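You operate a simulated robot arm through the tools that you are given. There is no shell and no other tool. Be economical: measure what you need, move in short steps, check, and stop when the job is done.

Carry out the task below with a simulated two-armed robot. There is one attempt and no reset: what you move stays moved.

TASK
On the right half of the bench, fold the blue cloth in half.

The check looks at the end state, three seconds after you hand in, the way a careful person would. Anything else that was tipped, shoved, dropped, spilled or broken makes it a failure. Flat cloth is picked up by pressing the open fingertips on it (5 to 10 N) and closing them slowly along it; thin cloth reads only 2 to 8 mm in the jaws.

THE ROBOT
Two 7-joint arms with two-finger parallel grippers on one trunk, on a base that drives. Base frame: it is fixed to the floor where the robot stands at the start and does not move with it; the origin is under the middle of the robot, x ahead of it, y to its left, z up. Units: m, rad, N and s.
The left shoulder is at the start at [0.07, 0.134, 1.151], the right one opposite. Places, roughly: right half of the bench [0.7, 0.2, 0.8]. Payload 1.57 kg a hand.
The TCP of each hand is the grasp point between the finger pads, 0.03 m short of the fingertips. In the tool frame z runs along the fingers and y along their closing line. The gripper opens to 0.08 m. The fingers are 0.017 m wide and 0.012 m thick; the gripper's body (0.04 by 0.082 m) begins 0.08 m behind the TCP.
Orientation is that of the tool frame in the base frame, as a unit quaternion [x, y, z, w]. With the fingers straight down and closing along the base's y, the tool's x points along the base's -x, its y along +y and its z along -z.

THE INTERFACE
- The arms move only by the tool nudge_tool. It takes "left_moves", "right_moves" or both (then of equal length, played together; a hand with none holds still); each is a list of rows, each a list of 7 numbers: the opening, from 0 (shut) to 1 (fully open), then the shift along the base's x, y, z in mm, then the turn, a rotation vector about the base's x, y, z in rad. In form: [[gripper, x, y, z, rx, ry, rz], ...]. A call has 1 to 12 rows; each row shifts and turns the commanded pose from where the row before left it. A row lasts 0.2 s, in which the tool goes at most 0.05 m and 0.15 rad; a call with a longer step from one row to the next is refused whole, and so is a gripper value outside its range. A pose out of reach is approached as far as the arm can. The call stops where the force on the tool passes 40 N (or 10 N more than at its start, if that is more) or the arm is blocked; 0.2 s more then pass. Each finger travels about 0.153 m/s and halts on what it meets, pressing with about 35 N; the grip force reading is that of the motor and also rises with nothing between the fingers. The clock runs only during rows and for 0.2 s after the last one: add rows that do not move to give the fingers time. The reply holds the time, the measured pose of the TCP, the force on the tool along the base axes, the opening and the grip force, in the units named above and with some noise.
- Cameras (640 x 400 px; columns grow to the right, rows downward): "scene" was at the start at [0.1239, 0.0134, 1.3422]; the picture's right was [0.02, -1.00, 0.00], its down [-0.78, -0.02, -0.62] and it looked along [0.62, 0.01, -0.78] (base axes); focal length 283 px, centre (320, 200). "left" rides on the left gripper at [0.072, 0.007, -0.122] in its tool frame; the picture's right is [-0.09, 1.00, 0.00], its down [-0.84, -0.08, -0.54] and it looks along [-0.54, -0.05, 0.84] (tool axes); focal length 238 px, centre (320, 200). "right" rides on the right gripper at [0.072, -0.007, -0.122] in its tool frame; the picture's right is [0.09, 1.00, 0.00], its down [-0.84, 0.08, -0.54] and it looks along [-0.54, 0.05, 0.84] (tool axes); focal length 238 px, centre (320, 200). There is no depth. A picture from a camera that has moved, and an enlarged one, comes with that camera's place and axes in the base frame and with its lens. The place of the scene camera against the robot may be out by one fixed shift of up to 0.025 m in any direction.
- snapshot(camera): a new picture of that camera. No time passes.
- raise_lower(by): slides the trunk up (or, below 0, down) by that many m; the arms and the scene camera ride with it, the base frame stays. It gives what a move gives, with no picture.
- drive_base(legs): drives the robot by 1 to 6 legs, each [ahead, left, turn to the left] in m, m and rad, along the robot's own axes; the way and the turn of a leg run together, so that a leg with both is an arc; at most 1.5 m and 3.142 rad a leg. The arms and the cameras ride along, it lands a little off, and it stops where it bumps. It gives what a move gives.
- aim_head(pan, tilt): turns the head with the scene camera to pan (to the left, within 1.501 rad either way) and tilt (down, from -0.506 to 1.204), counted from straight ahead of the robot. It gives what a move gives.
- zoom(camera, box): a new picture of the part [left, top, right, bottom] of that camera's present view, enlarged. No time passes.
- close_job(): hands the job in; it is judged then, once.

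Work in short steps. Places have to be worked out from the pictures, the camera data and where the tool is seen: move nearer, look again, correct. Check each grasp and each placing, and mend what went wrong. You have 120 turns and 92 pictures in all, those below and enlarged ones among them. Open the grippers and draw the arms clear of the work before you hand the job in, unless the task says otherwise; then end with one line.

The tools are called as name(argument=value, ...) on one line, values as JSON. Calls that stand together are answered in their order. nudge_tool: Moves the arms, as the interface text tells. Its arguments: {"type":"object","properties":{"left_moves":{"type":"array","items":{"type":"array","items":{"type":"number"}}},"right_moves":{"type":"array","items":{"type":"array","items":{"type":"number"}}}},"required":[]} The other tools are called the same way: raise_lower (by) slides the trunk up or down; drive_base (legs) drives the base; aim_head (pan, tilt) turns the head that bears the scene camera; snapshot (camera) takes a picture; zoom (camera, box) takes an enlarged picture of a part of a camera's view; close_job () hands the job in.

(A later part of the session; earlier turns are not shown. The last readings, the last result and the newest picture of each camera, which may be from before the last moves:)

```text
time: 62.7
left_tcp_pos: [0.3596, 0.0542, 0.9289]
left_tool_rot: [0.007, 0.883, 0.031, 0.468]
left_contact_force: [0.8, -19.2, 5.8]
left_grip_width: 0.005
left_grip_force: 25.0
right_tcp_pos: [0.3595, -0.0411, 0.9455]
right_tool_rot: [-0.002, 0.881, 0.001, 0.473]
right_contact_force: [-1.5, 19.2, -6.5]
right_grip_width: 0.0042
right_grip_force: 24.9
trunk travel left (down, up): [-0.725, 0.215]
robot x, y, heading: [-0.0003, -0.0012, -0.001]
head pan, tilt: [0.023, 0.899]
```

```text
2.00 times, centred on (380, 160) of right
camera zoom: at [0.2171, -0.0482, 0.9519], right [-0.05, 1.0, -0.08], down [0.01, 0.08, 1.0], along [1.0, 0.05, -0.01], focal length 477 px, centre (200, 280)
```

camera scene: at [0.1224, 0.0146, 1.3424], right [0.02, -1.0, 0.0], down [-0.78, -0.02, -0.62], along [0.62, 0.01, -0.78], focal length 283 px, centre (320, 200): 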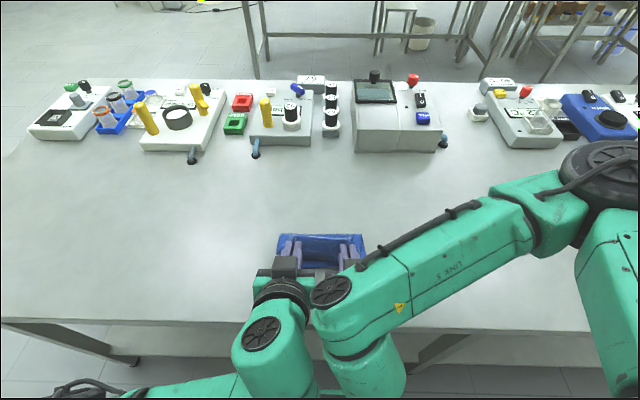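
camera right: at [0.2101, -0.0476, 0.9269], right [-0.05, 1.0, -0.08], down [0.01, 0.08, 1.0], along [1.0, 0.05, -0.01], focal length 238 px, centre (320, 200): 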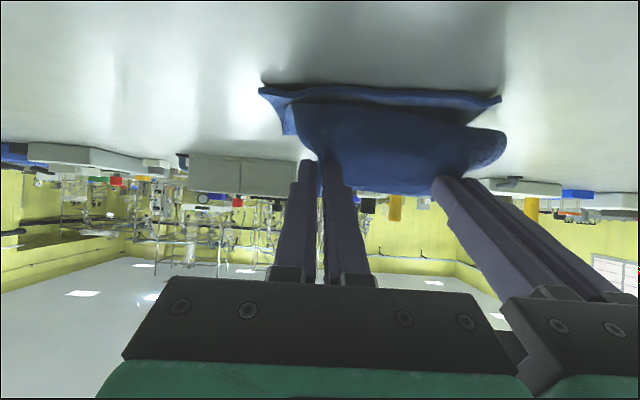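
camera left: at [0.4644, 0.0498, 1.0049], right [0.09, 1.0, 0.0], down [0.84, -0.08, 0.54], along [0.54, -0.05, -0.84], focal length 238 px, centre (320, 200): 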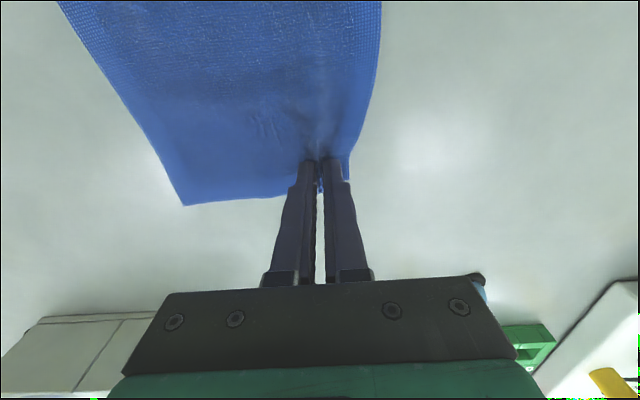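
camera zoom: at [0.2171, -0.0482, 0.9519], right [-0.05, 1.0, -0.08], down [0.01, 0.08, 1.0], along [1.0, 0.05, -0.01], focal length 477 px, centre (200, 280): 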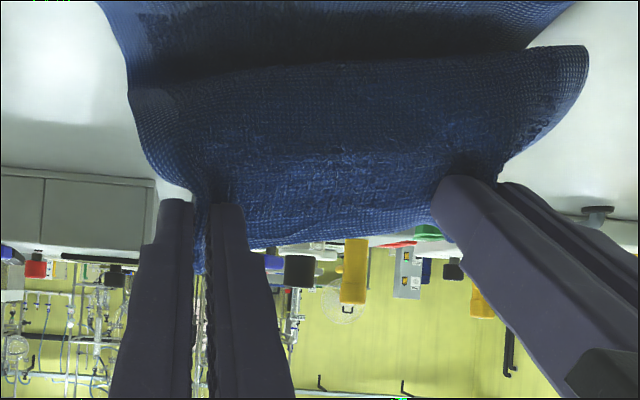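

The edge stands up with the layer curving toward the robot, so its springiness should throw the edge toward me once freed. The hands also press each other, so I'll open now in the air and draw both back along the finger direction and apart.

nudge_tool(left_moves=[[0.4, 0, 0, 0, 0, 0, 0], [0.5, -2, 0, 1, 0, 0, 0], [0.5, -15, 2, 8, 0, 0, 0], [0.5, -15, 5, 10, 0, 0, 0], [0.5, -10, 15, 10, 0, 0, 0]], right_moves=[[0.4, 0, 0, 0, 0, 0, 0], [0.5, -2, 0, 1, 0, 0, 0], [0.5, -15, -2, 8, 0, 0, 0], [0.5, -15, -5, 10, 0, 0, 0], [0.5, -10, -15, 10, 0, 0, 0]])

snapshot(camera="scene")

snapshot(camera="right")

```text
time: 63.8
left_tcp_pos: [0.3577, 0.1187, 0.9292]
left_tool_rot: [-0.036, 0.876, 0.118, 0.467]
left_contact_force: [0.0, -0.2, 0.3]
left_grip_width: 0.0401
left_grip_force: 0.0
left hand out of reach, approached as far as the arm can: row 4, 5
right_tcp_pos: [0.3413, -0.0436, 0.9696]
right_tool_rot: [0.014, 0.87, 0.001, 0.492]
right_contact_force: [0.1, 0.5, -0.2]
right_grip_width: 0.0403
right_grip_force: 0.0
right hand out of reach, approached as far as the arm can: row 5
trunk travel left (down, up): [-0.725, 0.215]
robot x, y, heading: [-0.0001, -0.0009, 0.002]
head pan, tilt: [0.023, 0.899]
stopped in row 5 (left hand): the arm was blocked; the commanded pose is now the measured one
```

```text
28 pictures are left
camera scene: at [0.1195, 0.0155, 1.3426], right [0.02, -1.0, 0.0], down [-0.78, -0.02, -0.62], along [0.62, 0.01, -0.78], focal length 283 px, centre (320, 200)
```

scene: 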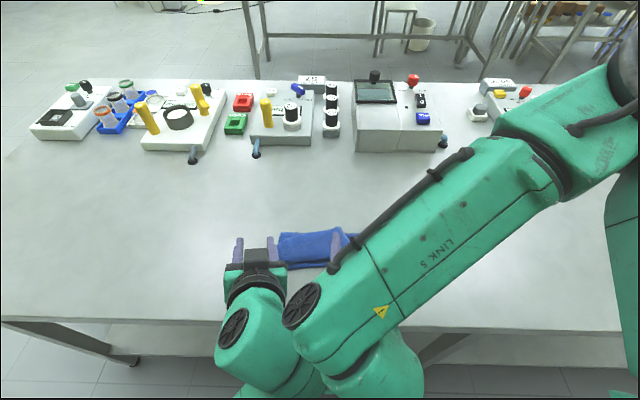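

```text
27 pictures are left
camera right: at [0.1995, -0.0461, 0.9707], right [-0.03, 1.0, -0.06], down [-0.03, 0.06, 1.0], along [1.0, 0.03, 0.03], focal length 238 px, centre (320, 200)
```

right: 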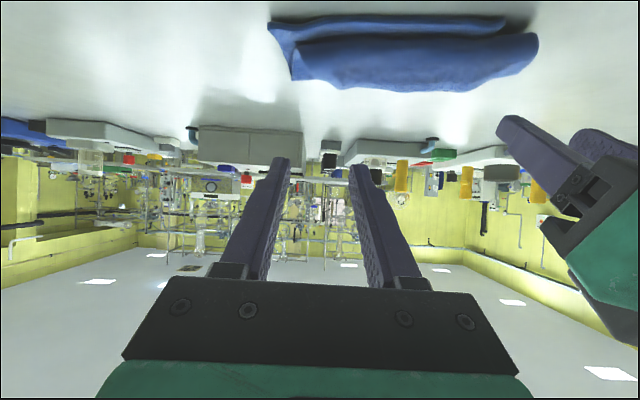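

Both hands are free of the cloth. I'll raise them apart while pitching back to vertical to get clear views.

nudge_tool(left_moves=[[0.5, 5, 12, 15, 0, 0.13, 0], [0.5, 5, 12, 15, 0, 0.13, 0], [0.5, 5, 12, 15, 0, 0.13, 0], [0.5, 5, 12, 15, 0, 0.13, 0], [0.5, 5, 12, 10, 0, 0.13, 0], [0.5, 0, 10, 10, 0, 0.13, 0], [0.5, 0, 10, 0, 0, 0.13, 0], [0.5, 0, 0, 0, 0, 0.08, 0]], right_moves=[[0.5, 0, -12, 15, 0, 0.13, 0], [0.5, 0, -15, 15, 0, 0.13, 0], [0.5, 5, -15, 15, 0, 0.13, 0], [0.5, 5, -15, 10, 0, 0.13, 0], [0.5, 5, -15, 5, 0, 0.13, 0], [0.5, 0, -15, 5, 0, 0.13, 0], [0.5, 0, -15, 0, 0, 0.13, 0], [0.5, 0, 0, 0, 0, 0.11, 0]])

snapshot(camera="scene")

snapshot(camera="left")

```text
time: 64.8
left_tcp_pos: [0.3772, 0.2068, 0.9645]
left_tool_rot: [0.018, 0.946, 0.229, 0.23]
left_contact_force: [0.6, -0.4, 0.2]
left_grip_width: 0.0401
left_grip_force: 0.1
left hand out of reach, approached as far as the arm can: row 4, 5
right_tcp_pos: [0.3561, -0.0983, 1.0214]
right_tool_rot: [0.014, 0.965, 0.0, 0.263]
right_contact_force: [-0.4, -0.8, -0.3]
right_grip_width: 0.0399
right_grip_force: 0.0
trunk travel left (down, up): [-0.725, 0.215]
robot x, y, heading: [0.003, 0.0009, 0.002]
head pan, tilt: [0.023, 0.899]
stopped in row 5 (left hand): the arm was blocked; the commanded pose is now the measured one
```

```text
26 pictures are left
camera scene: at [0.125, 0.0134, 1.342], right [0.02, -1.0, 0.0], down [-0.78, -0.02, -0.62], along [0.62, 0.01, -0.78], focal length 283 px, centre (320, 200)
```

scene: 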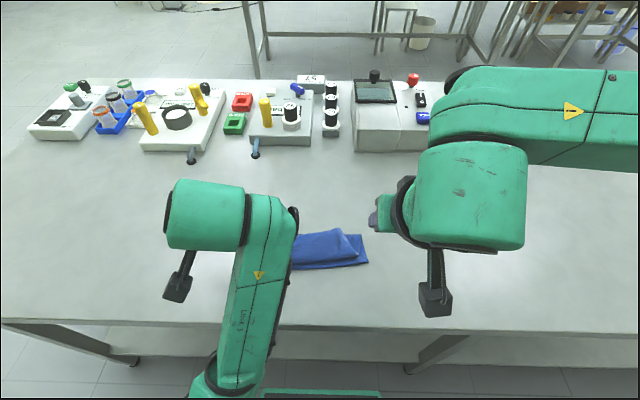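

```text
25 pictures are left
camera left: at [0.2586, 0.1701, 1.0326], right [0.01, 0.88, 0.48], down [0.51, -0.42, 0.75], along [0.86, 0.24, -0.45], focal length 238 px, centre (320, 200)
```

left: 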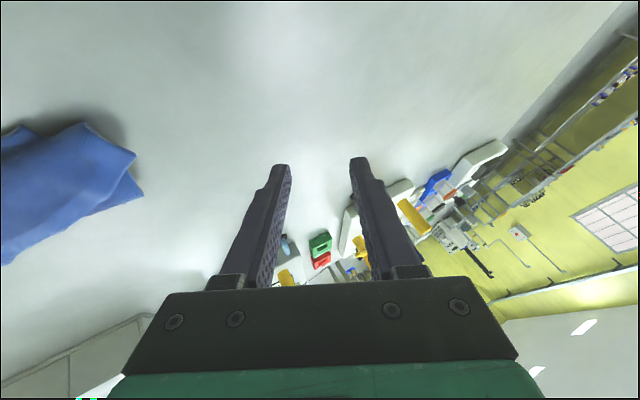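

The left arm got awkward but is clear of the cloth. I'll bring both arms forward, up and outward, levelling them gradually.

nudge_tool(left_moves=[[0.5, 15, 0, 12, -0.05, 0.05, 0], [0.5, 15, 0, 12, -0.06, 0.06, 0], [0.5, 15, 0, 12, -0.07, 0.07, 0], [0.5, 15, 0, 12, -0.07, 0.08, 0], [0.5, 15, 0, 10, -0.07, 0.08, 0], [0.5, 10, 0, 10, -0.07, 0.08, 0], [0.5, 5, 0, 10, -0.07, 0.05, 0]], right_moves=[[0.5, 5, -15, 5, 0, 0.08, 0], [0.5, 5, -15, 5, 0, 0.08, 0], [0.5, 5, -15, 5, 0, 0.08, 0], [0.5, 5, -15, 5, 0, 0.08, 0], [0.5, 5, -15, 0, 0, 0.08, 0], [0.5, 0, -10, 0, 0, 0.08, 0], [0.5, 0, -10, 0, 0, 0.05, 0]])

snapshot(camera="scene")

```text
time: 65.3
left_tcp_pos: [0.3969, 0.2552, 0.9794]
left_tool_rot: [0.025, 0.937, 0.297, 0.181]
left_contact_force: [0.2, 0.3, 0.1]
left_grip_width: 0.04
left_grip_force: 0.1
left hand out of reach, approached as far as the arm can: row 2
right_tcp_pos: [0.3631, -0.1199, 1.0278]
right_tool_rot: [0.016, 0.978, -0.001, 0.207]
right_contact_force: [0.5, -0.9, 0.3]
right_grip_width: 0.0399
right_grip_force: 0.1
trunk travel left (down, up): [-0.725, 0.215]
robot x, y, heading: [0.001, -0.0011, 0.004]
head pan, tilt: [0.023, 0.899]
stopped in row 2 (left hand): the arm was blocked; the commanded pose is now the measured one
```

```text
24 pictures are left
camera scene: at [0.1262, 0.0132, 1.3419], right [0.02, -1.0, 0.0], down [-0.78, -0.02, -0.62], along [0.62, 0.01, -0.78], focal length 283 px, centre (320, 200)
```

scene: 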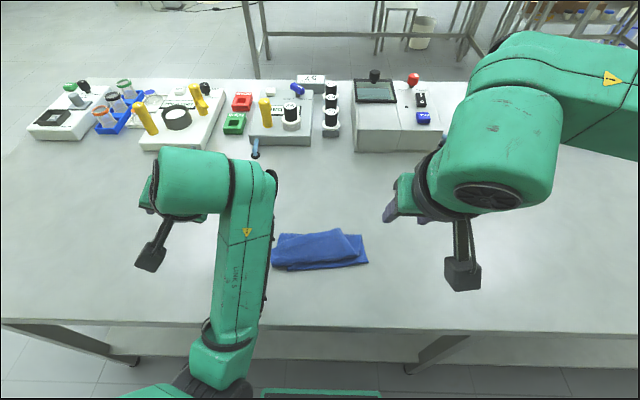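

The left elbow hangs low near the bench's front edge. I'll move the left hand straight up and the right further aside, without turning.

nudge_tool(left_moves=[[0.5, 0, 0, 10, 0, 0, 0], [0.5, 0, 0, 15, 0, 0, 0], [0.5, 0, 0, 20, 0, 0, 0], [0.5, 0, 0, 20, 0, 0, 0]], right_moves=[[0.5, 5, -15, 5, 0, 0.08, 0], [0.5, 5, -15, 5, 0, 0.08, 0], [0.5, 5, -15, 5, 0, 0.08, 0], [0.5, 5, -15, 5, 0, 0.08, 0]])

zoom(camera="scene", box=[120, 200, 440, 400])

```text
time: 66.1
left_tcp_pos: [0.3889, 0.2926, 1.0315]
left_tool_rot: [0.015, 0.911, 0.378, 0.166]
left_contact_force: [-0.5, 0.1, -0.4]
left_grip_width: 0.0401
left_grip_force: 0.0
left hand out of reach, approached as far as the arm can: row 4
right_tcp_pos: [0.3763, -0.1632, 1.0454]
right_tool_rot: [0.016, 0.995, -0.002, 0.095]
right_contact_force: [0.2, -0.1, 0.6]
right_grip_width: 0.0399
right_grip_force: 0.0
trunk travel left (down, up): [-0.725, 0.215]
robot x, y, heading: [-0.0026, -0.0016, 0.004]
head pan, tilt: [0.023, 0.899]
stopped in row 4 (left hand): the arm was blocked; the commanded pose is now the measured one
```

```text
2.00 times, centred on (280, 300) of scene
camera zoom: at [0.1239, 0.013, 1.3421], right [0.02, -1.0, 0.0], down [-0.78, -0.02, -0.62], along [0.62, 0.01, -0.78], focal length 566 px, centre (400, 0)
```

zoom: 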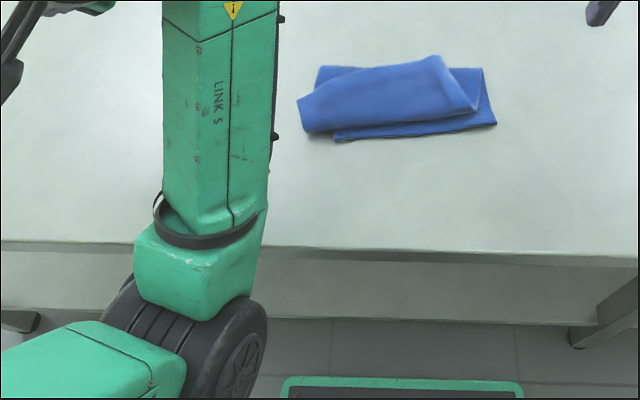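

The cloth is folded over but the top layer is skewed. I keep moving the left arm up and out in a way that it allows, and bring the right camera over the cloth.

nudge_tool(left_moves=[[0.5, 0, 0, 20, 0, 0, 0], [0.5, 5, 0, 20, 0, 0, 0], [0.5, 5, 0, 20, 0, 0, 0], [0.5, 5, 0, 20, 0, 0, 0]], right_moves=[[0.5, 5, 10, 15, 0, 0.08, 0], [0.5, 5, 10, 15, 0, 0.08, 0], [0.5, 5, 10, 15, 0, 0.03, 0], [0.5, 0, 10, 0, 0, 0, 0]])

snapshot(camera="right")

```text
time: 67.1
left_tcp_pos: [0.4012, 0.3015, 1.1116]
left_tool_rot: [0.009, 0.906, 0.391, 0.162]
left_contact_force: [-0.2, 0.6, -0.5]
left_grip_width: 0.0402
left_grip_force: 0.1
right_tcp_pos: [0.3912, -0.1221, 1.0911]
right_tool_rot: [0.016, 1.0, -0.005, -0.002]
right_contact_force: [0.7, -0.4, 0.0]
right_grip_width: 0.04
right_grip_force: 0.0
trunk travel left (down, up): [-0.725, 0.215]
robot x, y, heading: [-0.0005, 0.0026, 0.005]
head pan, tilt: [0.023, 0.899]
```

```text
22 pictures are left
camera right: at [0.3181, -0.1253, 1.2129], right [-0.06, 1.0, -0.01], down [0.84, 0.06, 0.54], along [0.54, 0.03, -0.84], focal length 238 px, centre (320, 200)
```

right: 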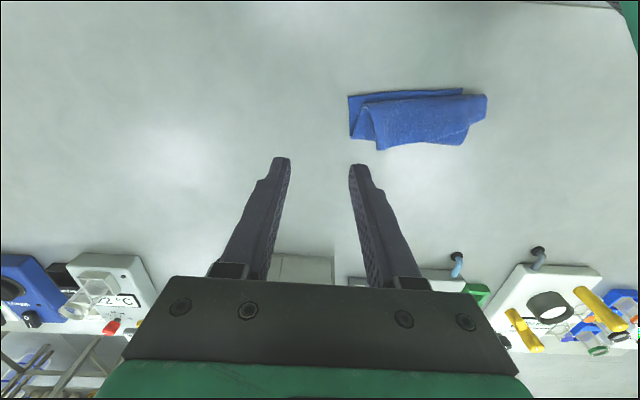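

I'll level the left arm in free space and zoom in on the cloth.

nudge_tool(left_moves=[[0.5, 0, 0, 3, -0.11, 0.045, 0], [0.5, 0, 0, 3, -0.11, 0.045, 0], [0.5, 0, 0, 3, -0.11, 0.045, 0], [0.5, 0, 0, 0, -0.11, 0.045, 0], [0.5, 0, 0, 0, -0.11, 0.045, 0], [0.5, 0, 0, 0, -0.11, 0.045, 0], [0.5, 0, 0, 0, -0.11, 0.045, 0]])

zoom(camera="right", box=[320, 70, 520, 170])

```text
time: 68.7
left_tcp_pos: [0.442, 0.3585, 1.0957]
left_tool_rot: [0.01, 1.0, 0.002, 0.018]
left_contact_force: [-1.1, 0.1, 0.5]
left_grip_width: 0.0399
left_grip_force: 0.0
left hand out of reach, approached as far as the arm can: row 1, 2, 3, 4, 5
right_tcp_pos: [0.3912, -0.122, 1.0908]
right_tool_rot: [0.015, 1.0, -0.005, -0.001]
right_contact_force: [-0.4, 0.2, 0.0]
right_grip_width: 0.0402
right_grip_force: 0.1
trunk travel left (down, up): [-0.725, 0.215]
robot x, y, heading: [0.0029, 0.0001, 0.004]
head pan, tilt: [0.023, 0.899]
```

```text
3.20 times, centred on (420, 120) of right
camera zoom: at [0.3176, -0.1246, 1.2128], right [-0.06, 1.0, -0.01], down [0.84, 0.06, 0.54], along [0.54, 0.03, -0.84], focal length 763 px, centre (0, 456)
```

zoom: 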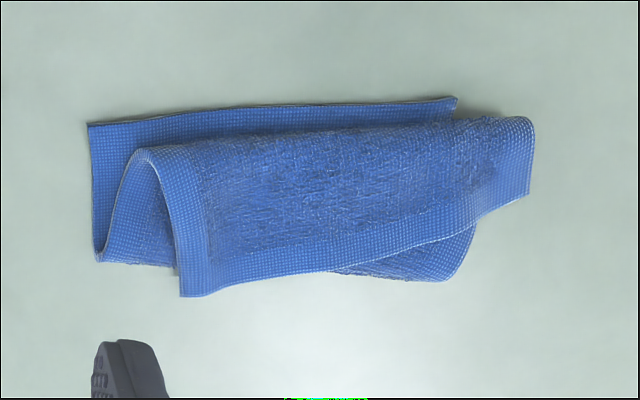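

The hem is folded forward on top: hem ends at about (.466,-.028) and (.406,.122), bottom near edge at x≈.37–.39, fold at x≈.452. The fix is to re-grip the hem, pull the top layer straight toward me onto the near edge, and release it taut and low. I yaw both hands along the hem and bring the left in.

nudge_tool(left_moves=[[0.42, 0, -35, 0, 0, 0.036, 0.08], [0.42, -5, -40, -5, 0, 0, 0.08], [0.42, -5, -40, -10, 0, 0, 0.08], [0.42, -5, -40, -30, 0, 0, 0.08], [0.42, -5, -40, -35, 0, 0, 0.08], [0.42, -5, -40, -40, 0, 0, 0], [0.42, -5, -30, -40, 0, 0, 0], [0.42, -3, 0, -25, 0, 0, 0]], right_moves=[[0.42, 0, 0, 0, -0.01, 0, 0.08], [0.42, 0, 0, 0, 0, 0, 0.08], [0.42, 0, 0, -10, 0, 0, 0.08], [0.42, 0, 0, -20, 0, 0, 0.08], [0.42, 10, 5, -20, 0, 0, 0.09], [0.42, 10, 5, -20, 0, 0, 0], [0.42, 10, 5, -20, 0, 0, 0], [0.42, 5, 5, -20, 0, 0, 0]])

snapshot(camera="left")

```text
refused: row 4 steps farther than a row can; nothing moved
```

```text
20 pictures are left
camera left: at [0.3672, 0.3671, 1.214], right [0.11, 0.99, 0.01], down [0.82, -0.09, 0.57], along [0.57, -0.06, -0.82], focal length 238 px, centre (320, 200)
```

left: 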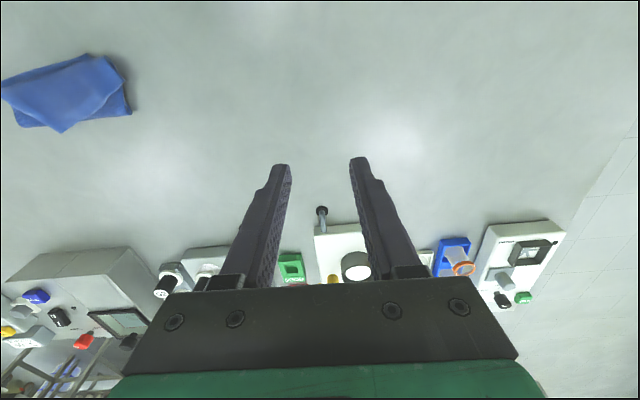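

One row was too long, so I resend with shorter steps.

nudge_tool(left_moves=[[0.42, 0, -30, 0, 0, 0.036, 0.08], [0.42, -4, -35, -10, 0, 0, 0.08], [0.42, -4, -35, -15, 0, 0, 0.08], [0.42, -4, -35, -20, 0, 0, 0.08], [0.42, -4, -35, -20, 0, 0, 0.08], [0.42, -5, -35, -25, 0, 0, 0], [0.42, -5, -30, -30, 0, 0, 0], [0.42, -5, -20, -30, 0, 0, 0], [0.42, -4, -10, -30, 0, 0, 0]], right_moves=[[0.42, 0, 0, 0, -0.01, 0, 0.08], [0.42, 0, 0, 0, 0, 0, 0.08], [0.42, 0, 0, -10, 0, 0, 0.08], [0.42, 0, 0, -20, 0, 0, 0.08], [0.42, 10, 5, -20, 0, 0, 0.09], [0.42, 10, 5, -20, 0, 0, 0], [0.42, 10, 5, -20, 0, 0, 0], [0.42, 5, 5, -20, 0, 0, 0], [0.42, 0, 0, 0, 0, 0, 0]])

snapshot(camera="left")

```text
time: 70.7
left_tcp_pos: [0.448, 0.3139, 0.9006]
left_tool_rot: [-0.194, 0.981, 0.004, 0.002]
left_contact_force: [0.3, -0.5, -0.3]
left_grip_width: 0.0336
left_grip_force: 0.2
left hand out of reach, approached as far as the arm can: row 1, 2, 3, 4, 5, 6, 7, 8
right_tcp_pos: [0.4253, -0.1029, 0.9787]
right_tool_rot: [-0.189, 0.982, -0.009, 0.001]
right_contact_force: [-0.5, -1.3, -0.1]
right_grip_width: 0.0336
right_grip_force: 0.1
trunk travel left (down, up): [-0.725, 0.215]
robot x, y, heading: [0.0014, 0.0015, 0.002]
head pan, tilt: [0.023, 0.899]
```

```text
19 pictures are left
camera left: at [0.3786, 0.2904, 1.0208], right [-0.29, 0.96, 0.01], down [0.8, 0.24, 0.55], along [0.52, 0.16, -0.84], focal length 238 px, centre (320, 200)
```

left: 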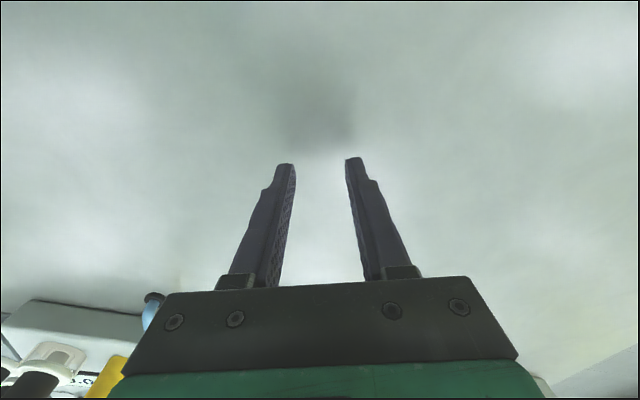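

The left went down but not sideways, as its arm is in an awkward posture. I'll try a plain sideways move, slightly raised.

nudge_tool(left_moves=[[0.42, 0, -5, 20, 0, 0, 0], [0.42, 0, -20, 10, 0, 0, 0], [0.42, 0, -25, 0, 0, 0, 0], [0.42, 0, -25, 0, 0, 0, 0], [0.42, 0, -25, 0, 0, 0, 0]])

snapshot(camera="scene")

```text
time: 71.9
left_tcp_pos: [0.492, 0.2503, 0.9023]
left_tool_rot: [-0.197, 0.98, 0.005, 0.006]
left_contact_force: [0.1, 0.3, 0.4]
left_grip_width: 0.0336
left_grip_force: 0.1
left hand out of reach, approached as far as the arm can: row 1, 2, 3, 4, 5
right_tcp_pos: [0.4261, -0.1042, 0.9802]
right_tool_rot: [-0.188, 0.982, -0.008, 0.001]
right_contact_force: [-0.2, 0.0, -0.3]
right_grip_width: 0.0337
right_grip_force: 0.1
trunk travel left (down, up): [-0.725, 0.215]
robot x, y, heading: [0.0001, -0.002, 0.0]
head pan, tilt: [0.023, 0.899]
```

```text
18 pictures are left
camera scene: at [0.1239, 0.013, 1.3421], right [0.02, -1.0, 0.0], down [-0.78, -0.02, -0.62], along [0.62, 0.01, -0.78], focal length 283 px, centre (320, 200)
```

scene: 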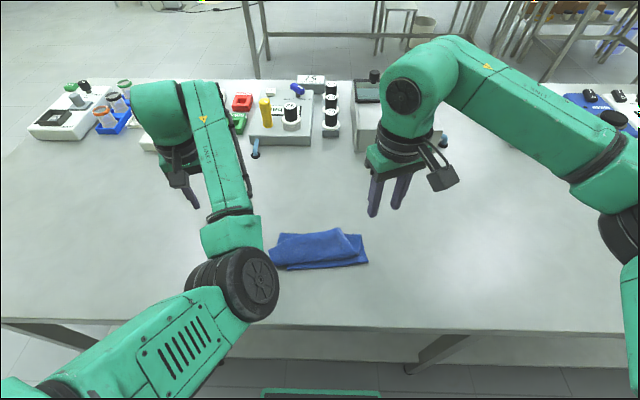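

The left elbow has swung inward near the cloth. I'll move that hand up and outward to draw the elbow away; the right hand can do the fold alone from here.

nudge_tool(left_moves=[[0.42, 0, 10, 25, 0, 0, 0], [0.42, 0, 15, 30, 0, 0, -0.05], [0.42, -5, 20, 30, 0, 0, -0.05], [0.42, -5, 25, 30, 0, 0, -0.05], [0.42, -5, 25, 30, 0, 0, -0.05], [0.42, -5, 25, 20, 0, 0, -0.05], [0.42, -5, 25, 20, 0, 0, -0.05]])

snapshot(camera="scene")

```text
time: 73.5
left_tcp_pos: [0.4747, 0.3936, 1.0759]
left_tool_rot: [-0.04, 0.999, 0.002, -0.001]
left_contact_force: [-0.3, 0.4, -0.1]
left_grip_width: 0.0336
left_grip_force: 0.0
left hand out of reach, approached as far as the arm can: row 1, 2
right_tcp_pos: [0.4273, -0.102, 0.9808]
right_tool_rot: [-0.188, 0.982, -0.009, 0.001]
right_contact_force: [0.1, 0.2, 0.2]
right_grip_width: 0.0337
right_grip_force: 0.2
trunk travel left (down, up): [-0.725, 0.215]
robot x, y, heading: [0.0005, 0.0027, 0.001]
head pan, tilt: [0.023, 0.899]
```

```text
17 pictures are left
camera scene: at [0.1232, 0.0146, 1.3422], right [0.02, -1.0, 0.0], down [-0.78, -0.02, -0.62], along [0.62, 0.01, -0.78], focal length 283 px, centre (320, 200)
```

scene: 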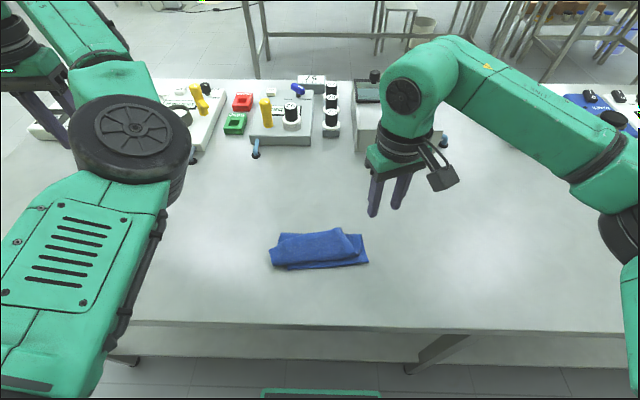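

The left arm is clear. Using the right alone, I'll grip the hem at its middle, about (.426,.043). Moving over and above it, then checking.

nudge_tool(right_moves=[[0.42, 0, 30, 0, 0, 0, 0], [0.42, 0, 35, -10, 0, 0, 0], [0.42, 0, 35, -20, 0, 0, 0], [0.42, 0, 30, -25, 0, 0, 0], [0.42, 0, 15, -15, 0, 0, 0]])

snapshot(camera="right")

```text
time: 74.7
left_tcp_pos: [0.4749, 0.3938, 1.0747]
left_tool_rot: [-0.041, 0.999, 0.001, 0.0]
left_contact_force: [0.4, 0.0, 0.0]
left_grip_width: 0.0337
left_grip_force: 0.1
right_tcp_pos: [0.4238, 0.0434, 0.9085]
right_tool_rot: [-0.188, 0.982, -0.009, 0.001]
right_contact_force: [-0.9, -0.1, -0.8]
right_grip_width: 0.0336
right_grip_force: 0.2
trunk travel left (down, up): [-0.725, 0.215]
robot x, y, heading: [0.0011, -0.0006, 0.001]
head pan, tilt: [0.023, 0.899]
```

```text
16 pictures are left
camera right: at [0.3585, 0.0123, 1.0307], right [-0.45, 0.89, -0.02], down [0.75, 0.39, 0.54], along [0.49, 0.23, -0.84], focal length 238 px, centre (320, 200)
```

right: 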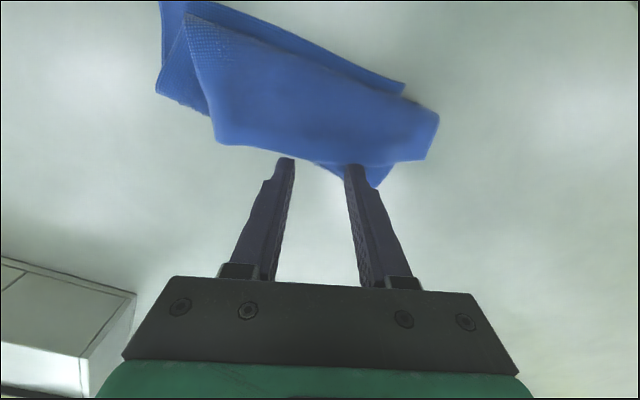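

The hem's midpoint is at about (.416,.040), so I'll shift 16 mm back and 7 mm right, then lower toward contact.

nudge_tool(right_moves=[[0.42, -8, -4, -5, 0, 0, 0], [0.42, -8, -3, -6, 0, 0, 0], [0.42, 0, 0, -3, 0, 0, 0], [0.42, 0, 0, -2, 0, 0, 0]])

```text
time: 75.7
left_tcp_pos: [0.4745, 0.3933, 1.0751]
left_tool_rot: [-0.041, 0.999, 0.003, -0.001]
left_contact_force: [-0.1, -0.1, 0.6]
left_grip_width: 0.0334
left_grip_force: 0.0
right_tcp_pos: [0.4101, 0.0364, 0.8933]
right_tool_rot: [-0.187, 0.982, -0.009, 0.001]
right_contact_force: [-0.3, 0.3, 1.3]
right_grip_width: 0.0337
right_grip_force: 0.2
trunk travel left (down, up): [-0.725, 0.215]
robot x, y, heading: [-0.0029, -0.0028, 0.004]
head pan, tilt: [0.023, 0.899]
```

Further down in small steps.

nudge_tool(right_moves=[[0.42, 0, 0, -1.5, 0, 0, 0], [0.42, 0, 0, -1.5, 0, 0, 0]])

```text
time: 76.3
left_tcp_pos: [0.4753, 0.3931, 1.0758]
left_tool_rot: [-0.042, 0.999, 0.002, 0.001]
left_contact_force: [0.8, 0.0, 0.2]
left_grip_width: 0.0337
left_grip_force: 0.1
right_tcp_pos: [0.4085, 0.0359, 0.8906]
right_tool_rot: [-0.187, 0.982, -0.01, 0.0]
right_contact_force: [-0.7, -0.2, 3.8]
right_grip_width: 0.0335
right_grip_force: 0.0
trunk travel left (down, up): [-0.725, 0.215]
robot x, y, heading: [-0.0035, 0.0012, 0.001]
head pan, tilt: [0.023, 0.899]
```

3.8 N on the stack. A touch more, then close slowly so only the top layer gathers.

nudge_tool(right_moves=[[0.42, 0, 0, -0.7, 0, 0, 0], [0.38, 0, 0, 0, 0, 0, 0], [0.34, 0, 0, 0, 0, 0, 0], [0.3, 0, 0, 0, 0, 0, 0], [0.26, 0, 0, 0, 0, 0, 0], [0.22, 0, 0, 0, 0, 0, 0], [0.18, 0, 0, 0, 0, 0, 0], [0.13, 0, 0, 0, 0, 0, 0], [0.08, 0, 0, 0, 0, 0, 0], [0.04, 0, 0, 0, 0, 0, 0], [0, 0, 0, 0, 0, 0, 0], [0, 0, 0, 0, 0, 0, 0]])

snapshot(camera="right")

```text
time: 78.9
left_tcp_pos: [0.4731, 0.3939, 1.0758]
left_tool_rot: [-0.041, 0.999, 0.002, 0.0]
left_contact_force: [-0.2, 0.6, -0.5]
left_grip_width: 0.0338
left_grip_force: 0.1
right_tcp_pos: [0.4097, 0.036, 0.8896]
right_tool_rot: [-0.188, 0.982, -0.01, 0.001]
right_contact_force: [0.5, -0.3, 4.2]
right_grip_width: 0.0039
right_grip_force: 24.5
trunk travel left (down, up): [-0.725, 0.215]
robot x, y, heading: [-0.0013, 0.0031, 0.002]
head pan, tilt: [0.023, 0.899]
```

```text
15 pictures are left
camera right: at [0.3432, 0.0055, 1.0116], right [-0.45, 0.89, -0.02], down [0.75, 0.39, 0.54], along [0.49, 0.23, -0.84], focal length 238 px, centre (320, 200)
```

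right: 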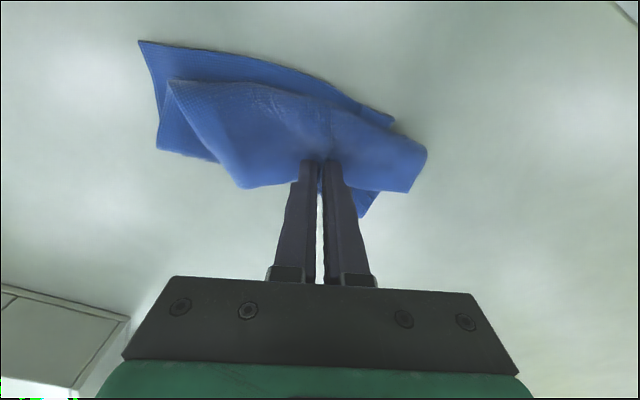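

One layer is held (3.9 mm). Stage A: lift the hem to above the true half line (x≈.475) so the lower half can unroll flat, turning the yaw to match the near edge.

nudge_tool(right_moves=[[0, 3, -4, 15, 0, 0, -0.043], [0, 6, -5, 17, 0, -0.08, -0.043], [0, 9, -5, 17, 0, -0.08, -0.043], [0, 11, -5, 16, 0, -0.08, -0.043], [0, 12, -5, 15, 0, -0.08, -0.043], [0, 13, -4, 10, 0, -0.08, -0.045], [0, 0, 0, 0, 0, 0, 0]])

snapshot(camera="scene")

```text
time: 80.5
left_tcp_pos: [0.4748, 0.3936, 1.0748]
left_tool_rot: [-0.041, 0.999, 0.002, 0.0]
left_contact_force: [0.1, -1.0, 0.8]
left_grip_width: 0.0335
left_grip_force: 0.0
right_tcp_pos: [0.4664, 0.0087, 0.9804]
right_tool_rot: [-0.055, 0.978, -0.042, 0.195]
right_contact_force: [-0.4, 0.2, -1.0]
right_grip_width: 0.0039
right_grip_force: 24.8
trunk travel left (down, up): [-0.725, 0.215]
robot x, y, heading: [0.0024, -0.002, 0.001]
head pan, tilt: [0.023, 0.899]
```

```text
14 pictures are left
camera scene: at [0.1238, 0.0135, 1.3421], right [0.02, -1.0, 0.0], down [-0.78, -0.02, -0.62], along [0.62, 0.01, -0.78], focal length 283 px, centre (320, 200)
```

scene: 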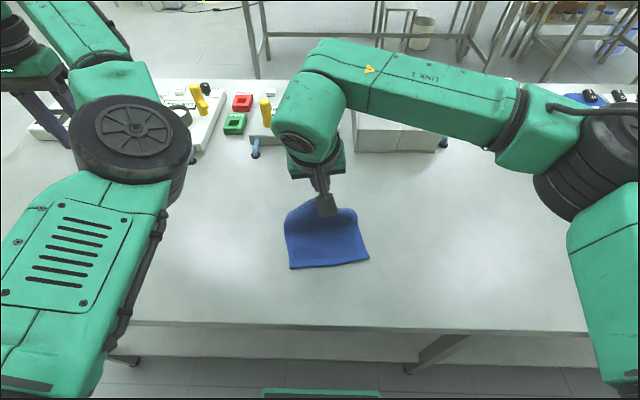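

The lower half lies flat with the hem held right above the half line. Stage B: swing the hem toward the near edge on a taut arc with increasing pitch.

nudge_tool(right_moves=[[0, -19, -1.5, -7, 0.03, -0.075, 0], [0, -19, -1.5, -7, 0.03, -0.075, 0], [0, -16, -1.5, -9, 0.02, -0.1, 0], [0, -16, -1.5, -9, 0, -0.1, 0], [0, -12.5, -1.5, -14, 0, -0.1, 0], [0, -12.5, -1.5, -14, 0, -0.1, 0], [0, -8, -1.5, -10, 0, -0.025, 0], [0, -8, -1.5, -10, 0, -0.025, 0]])

zoom(camera="scene", box=[220, 190, 420, 315])

```text
time: 82.3
left_tcp_pos: [0.4754, 0.3939, 1.075]
left_tool_rot: [-0.041, 0.999, 0.001, 0.0]
left_contact_force: [-1.0, 0.1, 0.1]
left_grip_width: 0.0338
left_grip_force: 0.2
right_tcp_pos: [0.3541, -0.0037, 0.8993]
right_tool_rot: [-0.039, 0.878, -0.018, 0.477]
right_contact_force: [0.9, 0.3, -0.8]
right_grip_width: 0.0035
right_grip_force: 24.5
trunk travel left (down, up): [-0.725, 0.215]
robot x, y, heading: [0.0005, 0.0011, 0.0]
head pan, tilt: [0.023, 0.899]
```

```text
3.20 times, centred on (320, 252) of scene
camera zoom: at [0.1236, 0.0141, 1.3422], right [0.02, -1.0, 0.0], down [-0.78, -0.02, -0.62], along [0.62, 0.01, -0.78], focal length 905 px, centre (320, 32)
```

zoom: 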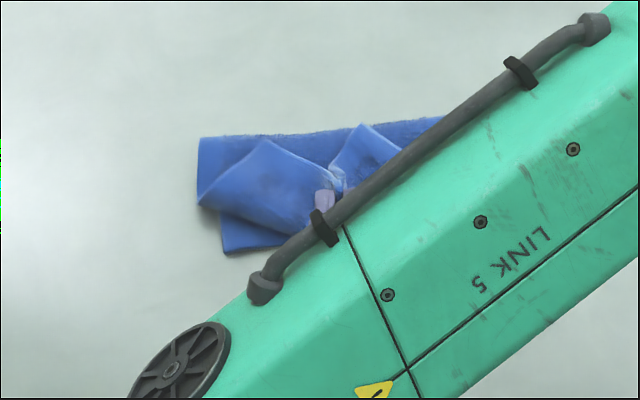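

The hem's corners flap forward like ears because it is held only at the middle. I'll pull the hem farther toward me, low and taut, so the corners straighten out, easing the pitch to stay in reach.

nudge_tool(right_moves=[[0, -8, 0, 0, 0, 0.05, 0], [0, -10, 0, 0, 0, 0.05, 0], [0, -10, 0, 0, 0, 0.05, 0], [0, -10, 0, 0, 0, 0.05, 0], [0, -5, 0, 0, 0, 0.05, 0]])

zoom(camera="scene", box=[220, 190, 420, 315])

```text
time: 83.5
left_tcp_pos: [0.4752, 0.3939, 1.0755]
left_tool_rot: [-0.041, 0.999, 0.002, 0.0]
left_contact_force: [0.8, -0.7, -0.3]
left_grip_width: 0.0335
left_grip_force: 0.1
right_tcp_pos: [0.3087, -0.004, 0.8991]
right_tool_rot: [-0.042, 0.93, -0.011, 0.365]
right_contact_force: [0.0, -0.5, 0.1]
right_grip_width: 0.0038
right_grip_force: 24.7
trunk travel left (down, up): [-0.725, 0.215]
robot x, y, heading: [-0.0041, -0.003, 0.004]
head pan, tilt: [0.023, 0.899]
```

```text
3.20 times, centred on (320, 252) of scene
camera zoom: at [0.1236, 0.0134, 1.3422], right [0.02, -1.0, 0.0], down [-0.78, -0.02, -0.62], along [0.62, 0.01, -0.78], focal length 905 px, centre (320, 32)
```

zoom: 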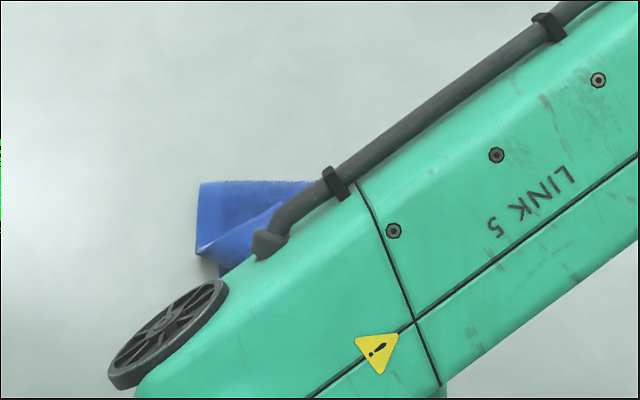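

The fold just rolls up with the flap still there, because a pinch square to the hem always turns the edge back. I'll lay the cloth out flat again (that worked cleanly) and use a different grip next: fingers closing across the hem, so the sheet hangs straight from the jaws.

nudge_tool(right_moves=[[0, 10, 2, 20, 0, 0.08, 0], [0, 18, 2, 22, 0, 0.08, 0], [0, 22, 2, 20, 0, 0.08, 0], [0, 25, 2, 15, 0, 0.08, 0], [0, 25, 2, 10, 0, 0.08, 0], [0, 25, 2, 0, 0, 0.08, 0], [0, 25, 2, -8, 0, 0.08, 0], [0, 25, 2, -14, 0, 0.08, 0], [0, 22, 2, -18, 0, 0.05, 0], [0, 18, 2, -22, 0, 0.04, 0], [0, 10, 2, -20, 0, 0, 0], [0, 6, 0, -9, 0, 0, 0]])

snapshot(camera="scene")

```text
time: 86.1
left_tcp_pos: [0.4743, 0.3934, 1.0745]
left_tool_rot: [-0.041, 0.999, 0.003, -0.002]
left_contact_force: [0.0, 0.0, 0.1]
left_grip_width: 0.0337
left_grip_force: 0.1
right_tcp_pos: [0.5406, 0.0173, 0.8934]
right_tool_rot: [-0.044, 0.999, 0.004, 0.008]
right_contact_force: [-0.7, 0.0, -0.5]
right_grip_width: 0.0038
right_grip_force: 24.0
trunk travel left (down, up): [-0.725, 0.215]
robot x, y, heading: [-0.0021, -0.0008, 0.004]
head pan, tilt: [0.023, 0.899]
```

```text
11 pictures are left
camera scene: at [0.1238, 0.0136, 1.3422], right [0.02, -1.0, 0.0], down [-0.78, -0.02, -0.62], along [0.62, 0.01, -0.78], focal length 283 px, centre (320, 200)
```

scene: 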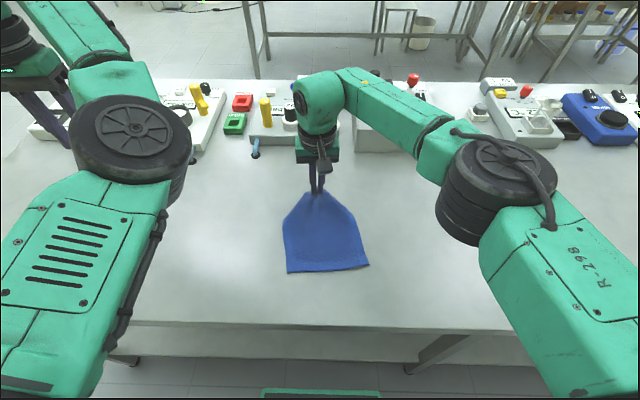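

It is flat again with the hem gathered only at the grip. I'll press lightly, open to spread it, and lift.

nudge_tool(right_moves=[[0, 0, 0, -5, 0, 0, 0], [0, 0, 0, -4, 0, 0, 0], [0.1, 0, 0, -1, 0, 0, 0], [0.2, 0, 0, 0, 0, 0, 0], [0.3, 0, 0, 0, 0, 0, 0], [0.42, 0, 0, 0, 0, 0, 0], [0.5, 2, 0, 0, 0, 0, 0], [0.5, 0, 0, 5, 0, 0, 0], [0.5, 0, 0, 25, 0, 0, 0], [0.5, 0, 0, 30, 0, 0, 0]])

nudge_tool(right_moves=[[0.4, -4, 0, 3, 0, 0, -0.138], [0.4, -4, 0, 3, 0, 0, -0.138], [0.4, -4, 0, 3, 0, 0, -0.138], [0.4, -4, 0, 0, 0, 0, -0.138], [0.4, 0, 0, 0, 0, 0, -0.138], [0.4, 0, 0, 0, 0, 0, -0.138], [0.4, 0, 0, 0, 0, 0, -0.138], [0.4, 0, 0, 0, 0, 0, -0.138], [0.4, 0, 0, 0, 0, 0, -0.138], [0.4, 0, 0, 0, 0, 0, -0.138], [0.4, 0, 0, 0, 0, 0, -0.138], [0.4, 0, 0, 0, 0, 0, -0.138]])

snapshot(camera="right")

```text
time: 88.3
left_tcp_pos: [0.4747, 0.394, 1.0756]
left_tool_rot: [-0.041, 0.999, 0.002, 0.0]
left_contact_force: [-0.4, -0.4, 0.3]
left_grip_width: 0.0333
left_grip_force: 0.1
right_tcp_pos: [0.541, 0.0165, 0.946]
right_tool_rot: [-0.043, 0.999, 0.004, 0.009]
right_contact_force: [0.0, -0.1, -0.2]
right_grip_width: 0.0401
right_grip_force: 0.1
trunk travel left (down, up): [-0.725, 0.215]
robot x, y, heading: [-0.0018, 0.0007, 0.003]
head pan, tilt: [0.023, 0.899]
```

```text
time: 90.9
left_tcp_pos: [0.4734, 0.3935, 1.0755]
left_tool_rot: [-0.042, 0.999, 0.002, 0.0]
left_contact_force: [0.1, -0.2, 0.3]
left_grip_width: 0.0336
left_grip_force: 0.1
right_tcp_pos: [0.5265, 0.017, 0.9558]
right_tool_rot: [0.708, 0.706, -0.004, 0.009]
right_contact_force: [-0.4, -0.6, 0.5]
right_grip_width: 0.0323
right_grip_force: 0.0
trunk travel left (down, up): [-0.725, 0.215]
robot x, y, heading: [-0.0013, -0.0019, 0.0]
head pan, tilt: [0.023, 0.899]
```

```text
10 pictures are left
camera right: at [0.5188, 0.0917, 1.0755], right [1.0, 0.09, 0.0], down [0.07, -0.83, 0.56], along [0.05, -0.55, -0.83], focal length 238 px, centre (320, 200)
```

right: 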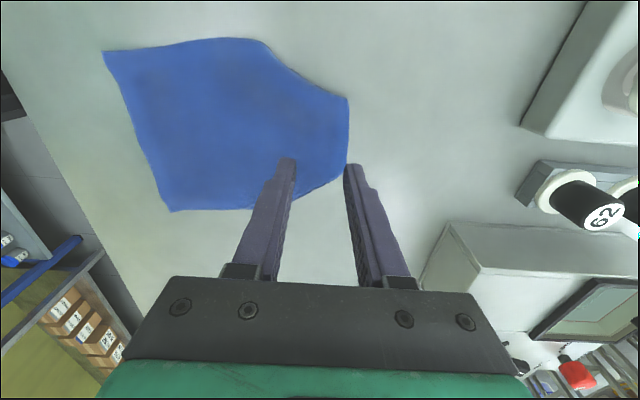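

The hem end looks narrower than it should, so I'll check whether the corners are tucked under.

zoom(camera="right", box=[160, 20, 400, 220])

```text
2.00 times, centred on (280, 120) of right
camera zoom: at [0.5188, 0.0917, 1.0755], right [1.0, 0.09, 0.0], down [0.07, -0.83, 0.56], along [0.05, -0.55, -0.83], focal length 477 px, centre (400, 360)
```

zoom: 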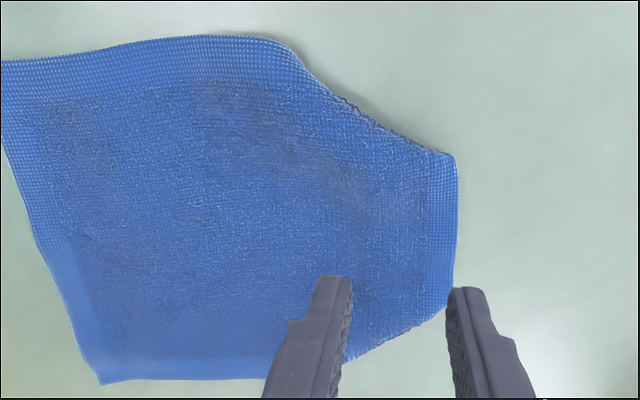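

Both hem corners are tucked under. Gripping across the hem's middle and lifting should free them. I'll position with the far finger just outside the hem and lower.

nudge_tool(right_moves=[[0.32, 6, 3, -20, 0, 0, 0], [0.32, 7, 2, -20, 0, 0, 0], [0.32, 0, 0, -18, 0, 0, 0], [0.32, 0, 0, -8, 0, 0, 0], [0.32, 0, 0, -3, 0, 0, 0], [0.32, 0, 0, -1.5, 0, 0, 0]])

```text
time: 92.3
left_tcp_pos: [0.4742, 0.3951, 1.0747]
left_tool_rot: [-0.041, 0.999, 0.003, 0.0]
left_contact_force: [0.0, 0.1, 0.1]
left_grip_width: 0.0336
left_grip_force: 0.1
right_tcp_pos: [0.5399, 0.0211, 0.8849]
right_tool_rot: [0.707, 0.707, -0.004, 0.009]
right_contact_force: [0.9, 0.7, 4.1]
right_grip_width: 0.0253
right_grip_force: 0.0
trunk travel left (down, up): [-0.725, 0.215]
robot x, y, heading: [0.0014, -0.0014, 0.006]
head pan, tilt: [0.023, 0.899]
```

Contact at 4 N; slightly more, then close slowly.

nudge_tool(right_moves=[[0.32, 0, 0, -0.6, 0, 0, 0], [0.29, 0, 0, 0, 0, 0, 0], [0.26, 0, 0, 0, 0, 0, 0], [0.23, 0, 0, 0, 0, 0, 0], [0.2, 0, 0, 0, 0, 0, 0], [0.17, 0, 0, 0, 0, 0, 0], [0.14, 0, 0, 0, 0, 0, 0], [0.1, 0, 0, 0, 0, 0, 0], [0.06, 0, 0, 0, 0, 0, 0], [0.03, 0, 0, 0, 0, 0, 0], [0, 0, 0, 0, 0, 0, 0], [0, 0, 0, 0, 0, 0, 0]])

```text
time: 94.9
left_tcp_pos: [0.4747, 0.3933, 1.0756]
left_tool_rot: [-0.042, 0.999, 0.002, 0.001]
left_contact_force: [0.1, -0.3, -0.2]
left_grip_width: 0.0334
left_grip_force: 0.0
right_tcp_pos: [0.5392, 0.0217, 0.8845]
right_tool_rot: [0.707, 0.707, -0.004, 0.009]
right_contact_force: [-1.0, 0.5, 5.8]
right_grip_width: 0.0037
right_grip_force: 24.6
trunk travel left (down, up): [-0.725, 0.215]
robot x, y, heading: [0.0026, 0.0024, 0.007]
head pan, tilt: [0.023, 0.899]
```

Held at 3.7 mm. I'll swing it over: first up over the half line with pitch, pausing to look.

nudge_tool(right_moves=[[0, -4, -1, 17.5, 0, -0.09, 0], [0, -9, -2, 19.5, 0, -0.09, 0], [0, -14, -2, 17.5, 0, -0.09, 0], [0, -18, -2, 14.5, 0, -0.09, 0], [0, -21, -2, 10, 0, -0.09, 0], [0, -22, -2, 4, 0, -0.09, 0], [0, 0, 0, 0, 0, 0, 0]])

snapshot(camera="scene")

```text
time: 96.5
left_tcp_pos: [0.4757, 0.3929, 1.0746]
left_tool_rot: [-0.042, 0.999, 0.003, 0.0]
left_contact_force: [0.6, -0.1, -0.7]
left_grip_width: 0.0336
left_grip_force: 0.1
right_tcp_pos: [0.4514, 0.0123, 0.9666]
right_tool_rot: [0.682, 0.679, 0.186, 0.198]
right_contact_force: [0.2, -0.1, -0.4]
right_grip_width: 0.0035
right_grip_force: 24.2
trunk travel left (down, up): [-0.725, 0.215]
robot x, y, heading: [0.0025, 0.0015, -0.001]
head pan, tilt: [0.023, 0.899]
```

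```text
8 pictures are left
camera scene: at [0.1242, 0.0135, 1.3421], right [0.02, -1.0, 0.0], down [-0.78, -0.02, -0.62], along [0.62, 0.01, -0.78], focal length 283 px, centre (320, 200)
```

scene: 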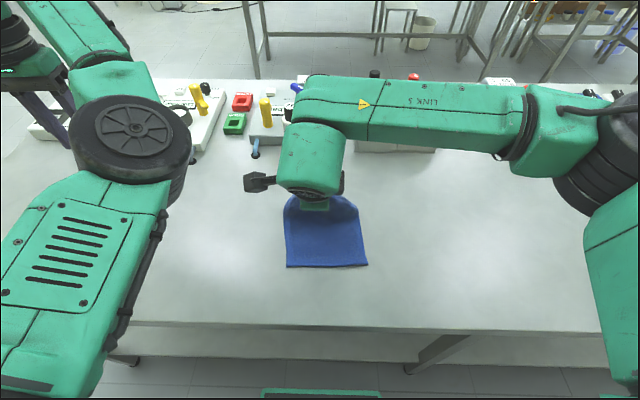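

The sheet follows nicely and the lower half stays flat. Continuing the swing down onto the near edge.

nudge_tool(right_moves=[[0, -22, -2, -3, 0, -0.09, 0], [0, -22, -2, -9.5, 0, -0.09, 0], [0, -19.5, -2, -14.5, 0, -0.09, 0], [0, -16.5, -2, -18.5, 0, -0.09, 0], [0, -13, -1, -20, 0, -0.09, 0], [0, -8, -1, -12, 0, -0.03, 0]])

zoom(camera="scene", box=[220, 190, 420, 315])

```text
time: 97.9
left_tcp_pos: [0.4753, 0.3936, 1.0747]
left_tool_rot: [-0.041, 0.999, 0.002, 0.0]
left_contact_force: [0.7, -0.2, 0.4]
left_grip_width: 0.0335
left_grip_force: 0.0
right_tcp_pos: [0.3525, 0.0028, 0.8903]
right_tool_rot: [0.618, 0.613, 0.342, 0.354]
right_contact_force: [0.4, 0.1, -0.3]
right_grip_width: 0.0035
right_grip_force: 24.0
trunk travel left (down, up): [-0.725, 0.215]
robot x, y, heading: [-0.0007, 0.0006, -0.0]
head pan, tilt: [0.023, 0.899]
```

```text
3.20 times, centred on (320, 252) of scene
camera zoom: at [0.1237, 0.0137, 1.3422], right [0.02, -1.0, 0.0], down [-0.78, -0.02, -0.62], along [0.62, 0.01, -0.78], focal length 905 px, centre (320, 32)
```

zoom: 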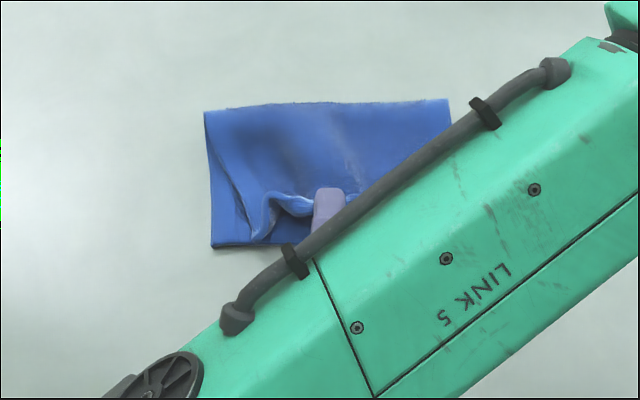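

Much better: the fold is full width at the far side and the top layer lies over the lower one. The hem is about 20 mm short, so I'll draw it 15 mm further, release, and retract along the finger line.

nudge_tool(right_moves=[[0, -8, 0, -1, 0, 0.04, 0], [0, -9, 0, -2, 0, 0.04, 0], [0.15, 0, 0, 0, 0, 0, 0], [0.3, 0, 0, 0, 0, 0, 0], [0.4, -3, 0, 1, 0, 0, 0], [0.4, -12, 0, 7, 0, 0.03, 0], [0.4, -12, 0, 10, 0, 0.06, 0], [0.4, -5, -5, 20, 0, 0.1, 0], [0.4, 0, -15, 25, 0, 0.1, 0], [0.4, 0, -20, 25, 0, 0.1, 0]])

nudge_tool(right_moves=[[0.4, 5, -25, 20, 0, 0.1, 0], [0.4, 5, -25, 20, 0, 0.1, 0], [0.4, 5, -25, 20, 0, 0.1, 0], [0.4, 5, -25, 10, 0, 0.1, 0], [0.4, 5, -25, 0, 0, 0.1, 0], [0.4, 5, -25, 0, 0, 0.1, 0]])

zoom(camera="scene", box=[220, 190, 420, 315])

```text
time: 100.1
left_tcp_pos: [0.4758, 0.3928, 1.0749]
left_tool_rot: [-0.041, 0.999, 0.004, 0.0]
left_contact_force: [0.1, -0.4, -0.2]
left_grip_width: 0.0337
left_grip_force: 0.1
right_tcp_pos: [0.2994, -0.0411, 0.9729]
right_tool_rot: [0.68, 0.68, 0.189, 0.198]
right_contact_force: [0.1, 0.5, -0.2]
right_grip_width: 0.0322
right_grip_force: 0.0
trunk travel left (down, up): [-0.725, 0.215]
robot x, y, heading: [0.0017, -0.0013, 0.004]
head pan, tilt: [0.023, 0.899]
```

```text
time: 101.5
left_tcp_pos: [0.4754, 0.3935, 1.0755]
left_tool_rot: [-0.042, 0.999, 0.003, -0.001]
left_contact_force: [0.2, 0.6, 0.1]
left_grip_width: 0.0335
left_grip_force: 0.2
right_tcp_pos: [0.3308, -0.19, 1.0436]
right_tool_rot: [0.706, 0.707, -0.022, -0.011]
right_contact_force: [0.7, 0.0, 0.2]
right_grip_width: 0.0321
right_grip_force: 0.1
trunk travel left (down, up): [-0.725, 0.215]
robot x, y, heading: [0.0012, -0.0008, 0.003]
head pan, tilt: [0.023, 0.899]
```

```text
3.20 times, centred on (320, 252) of scene
camera zoom: at [0.1242, 0.0128, 1.3421], right [0.02, -1.0, 0.0], down [-0.78, -0.02, -0.62], along [0.62, 0.01, -0.78], focal length 905 px, centre (320, 32)
```

zoom: 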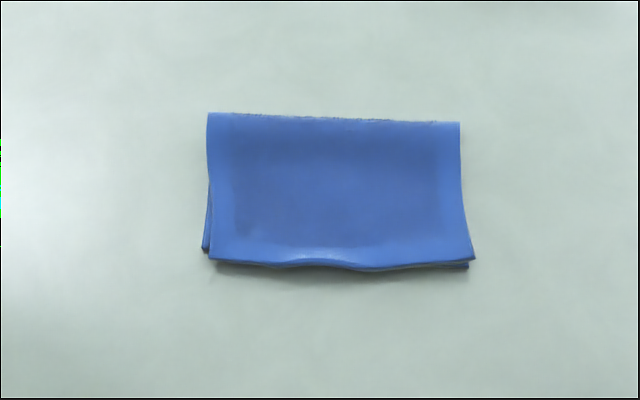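

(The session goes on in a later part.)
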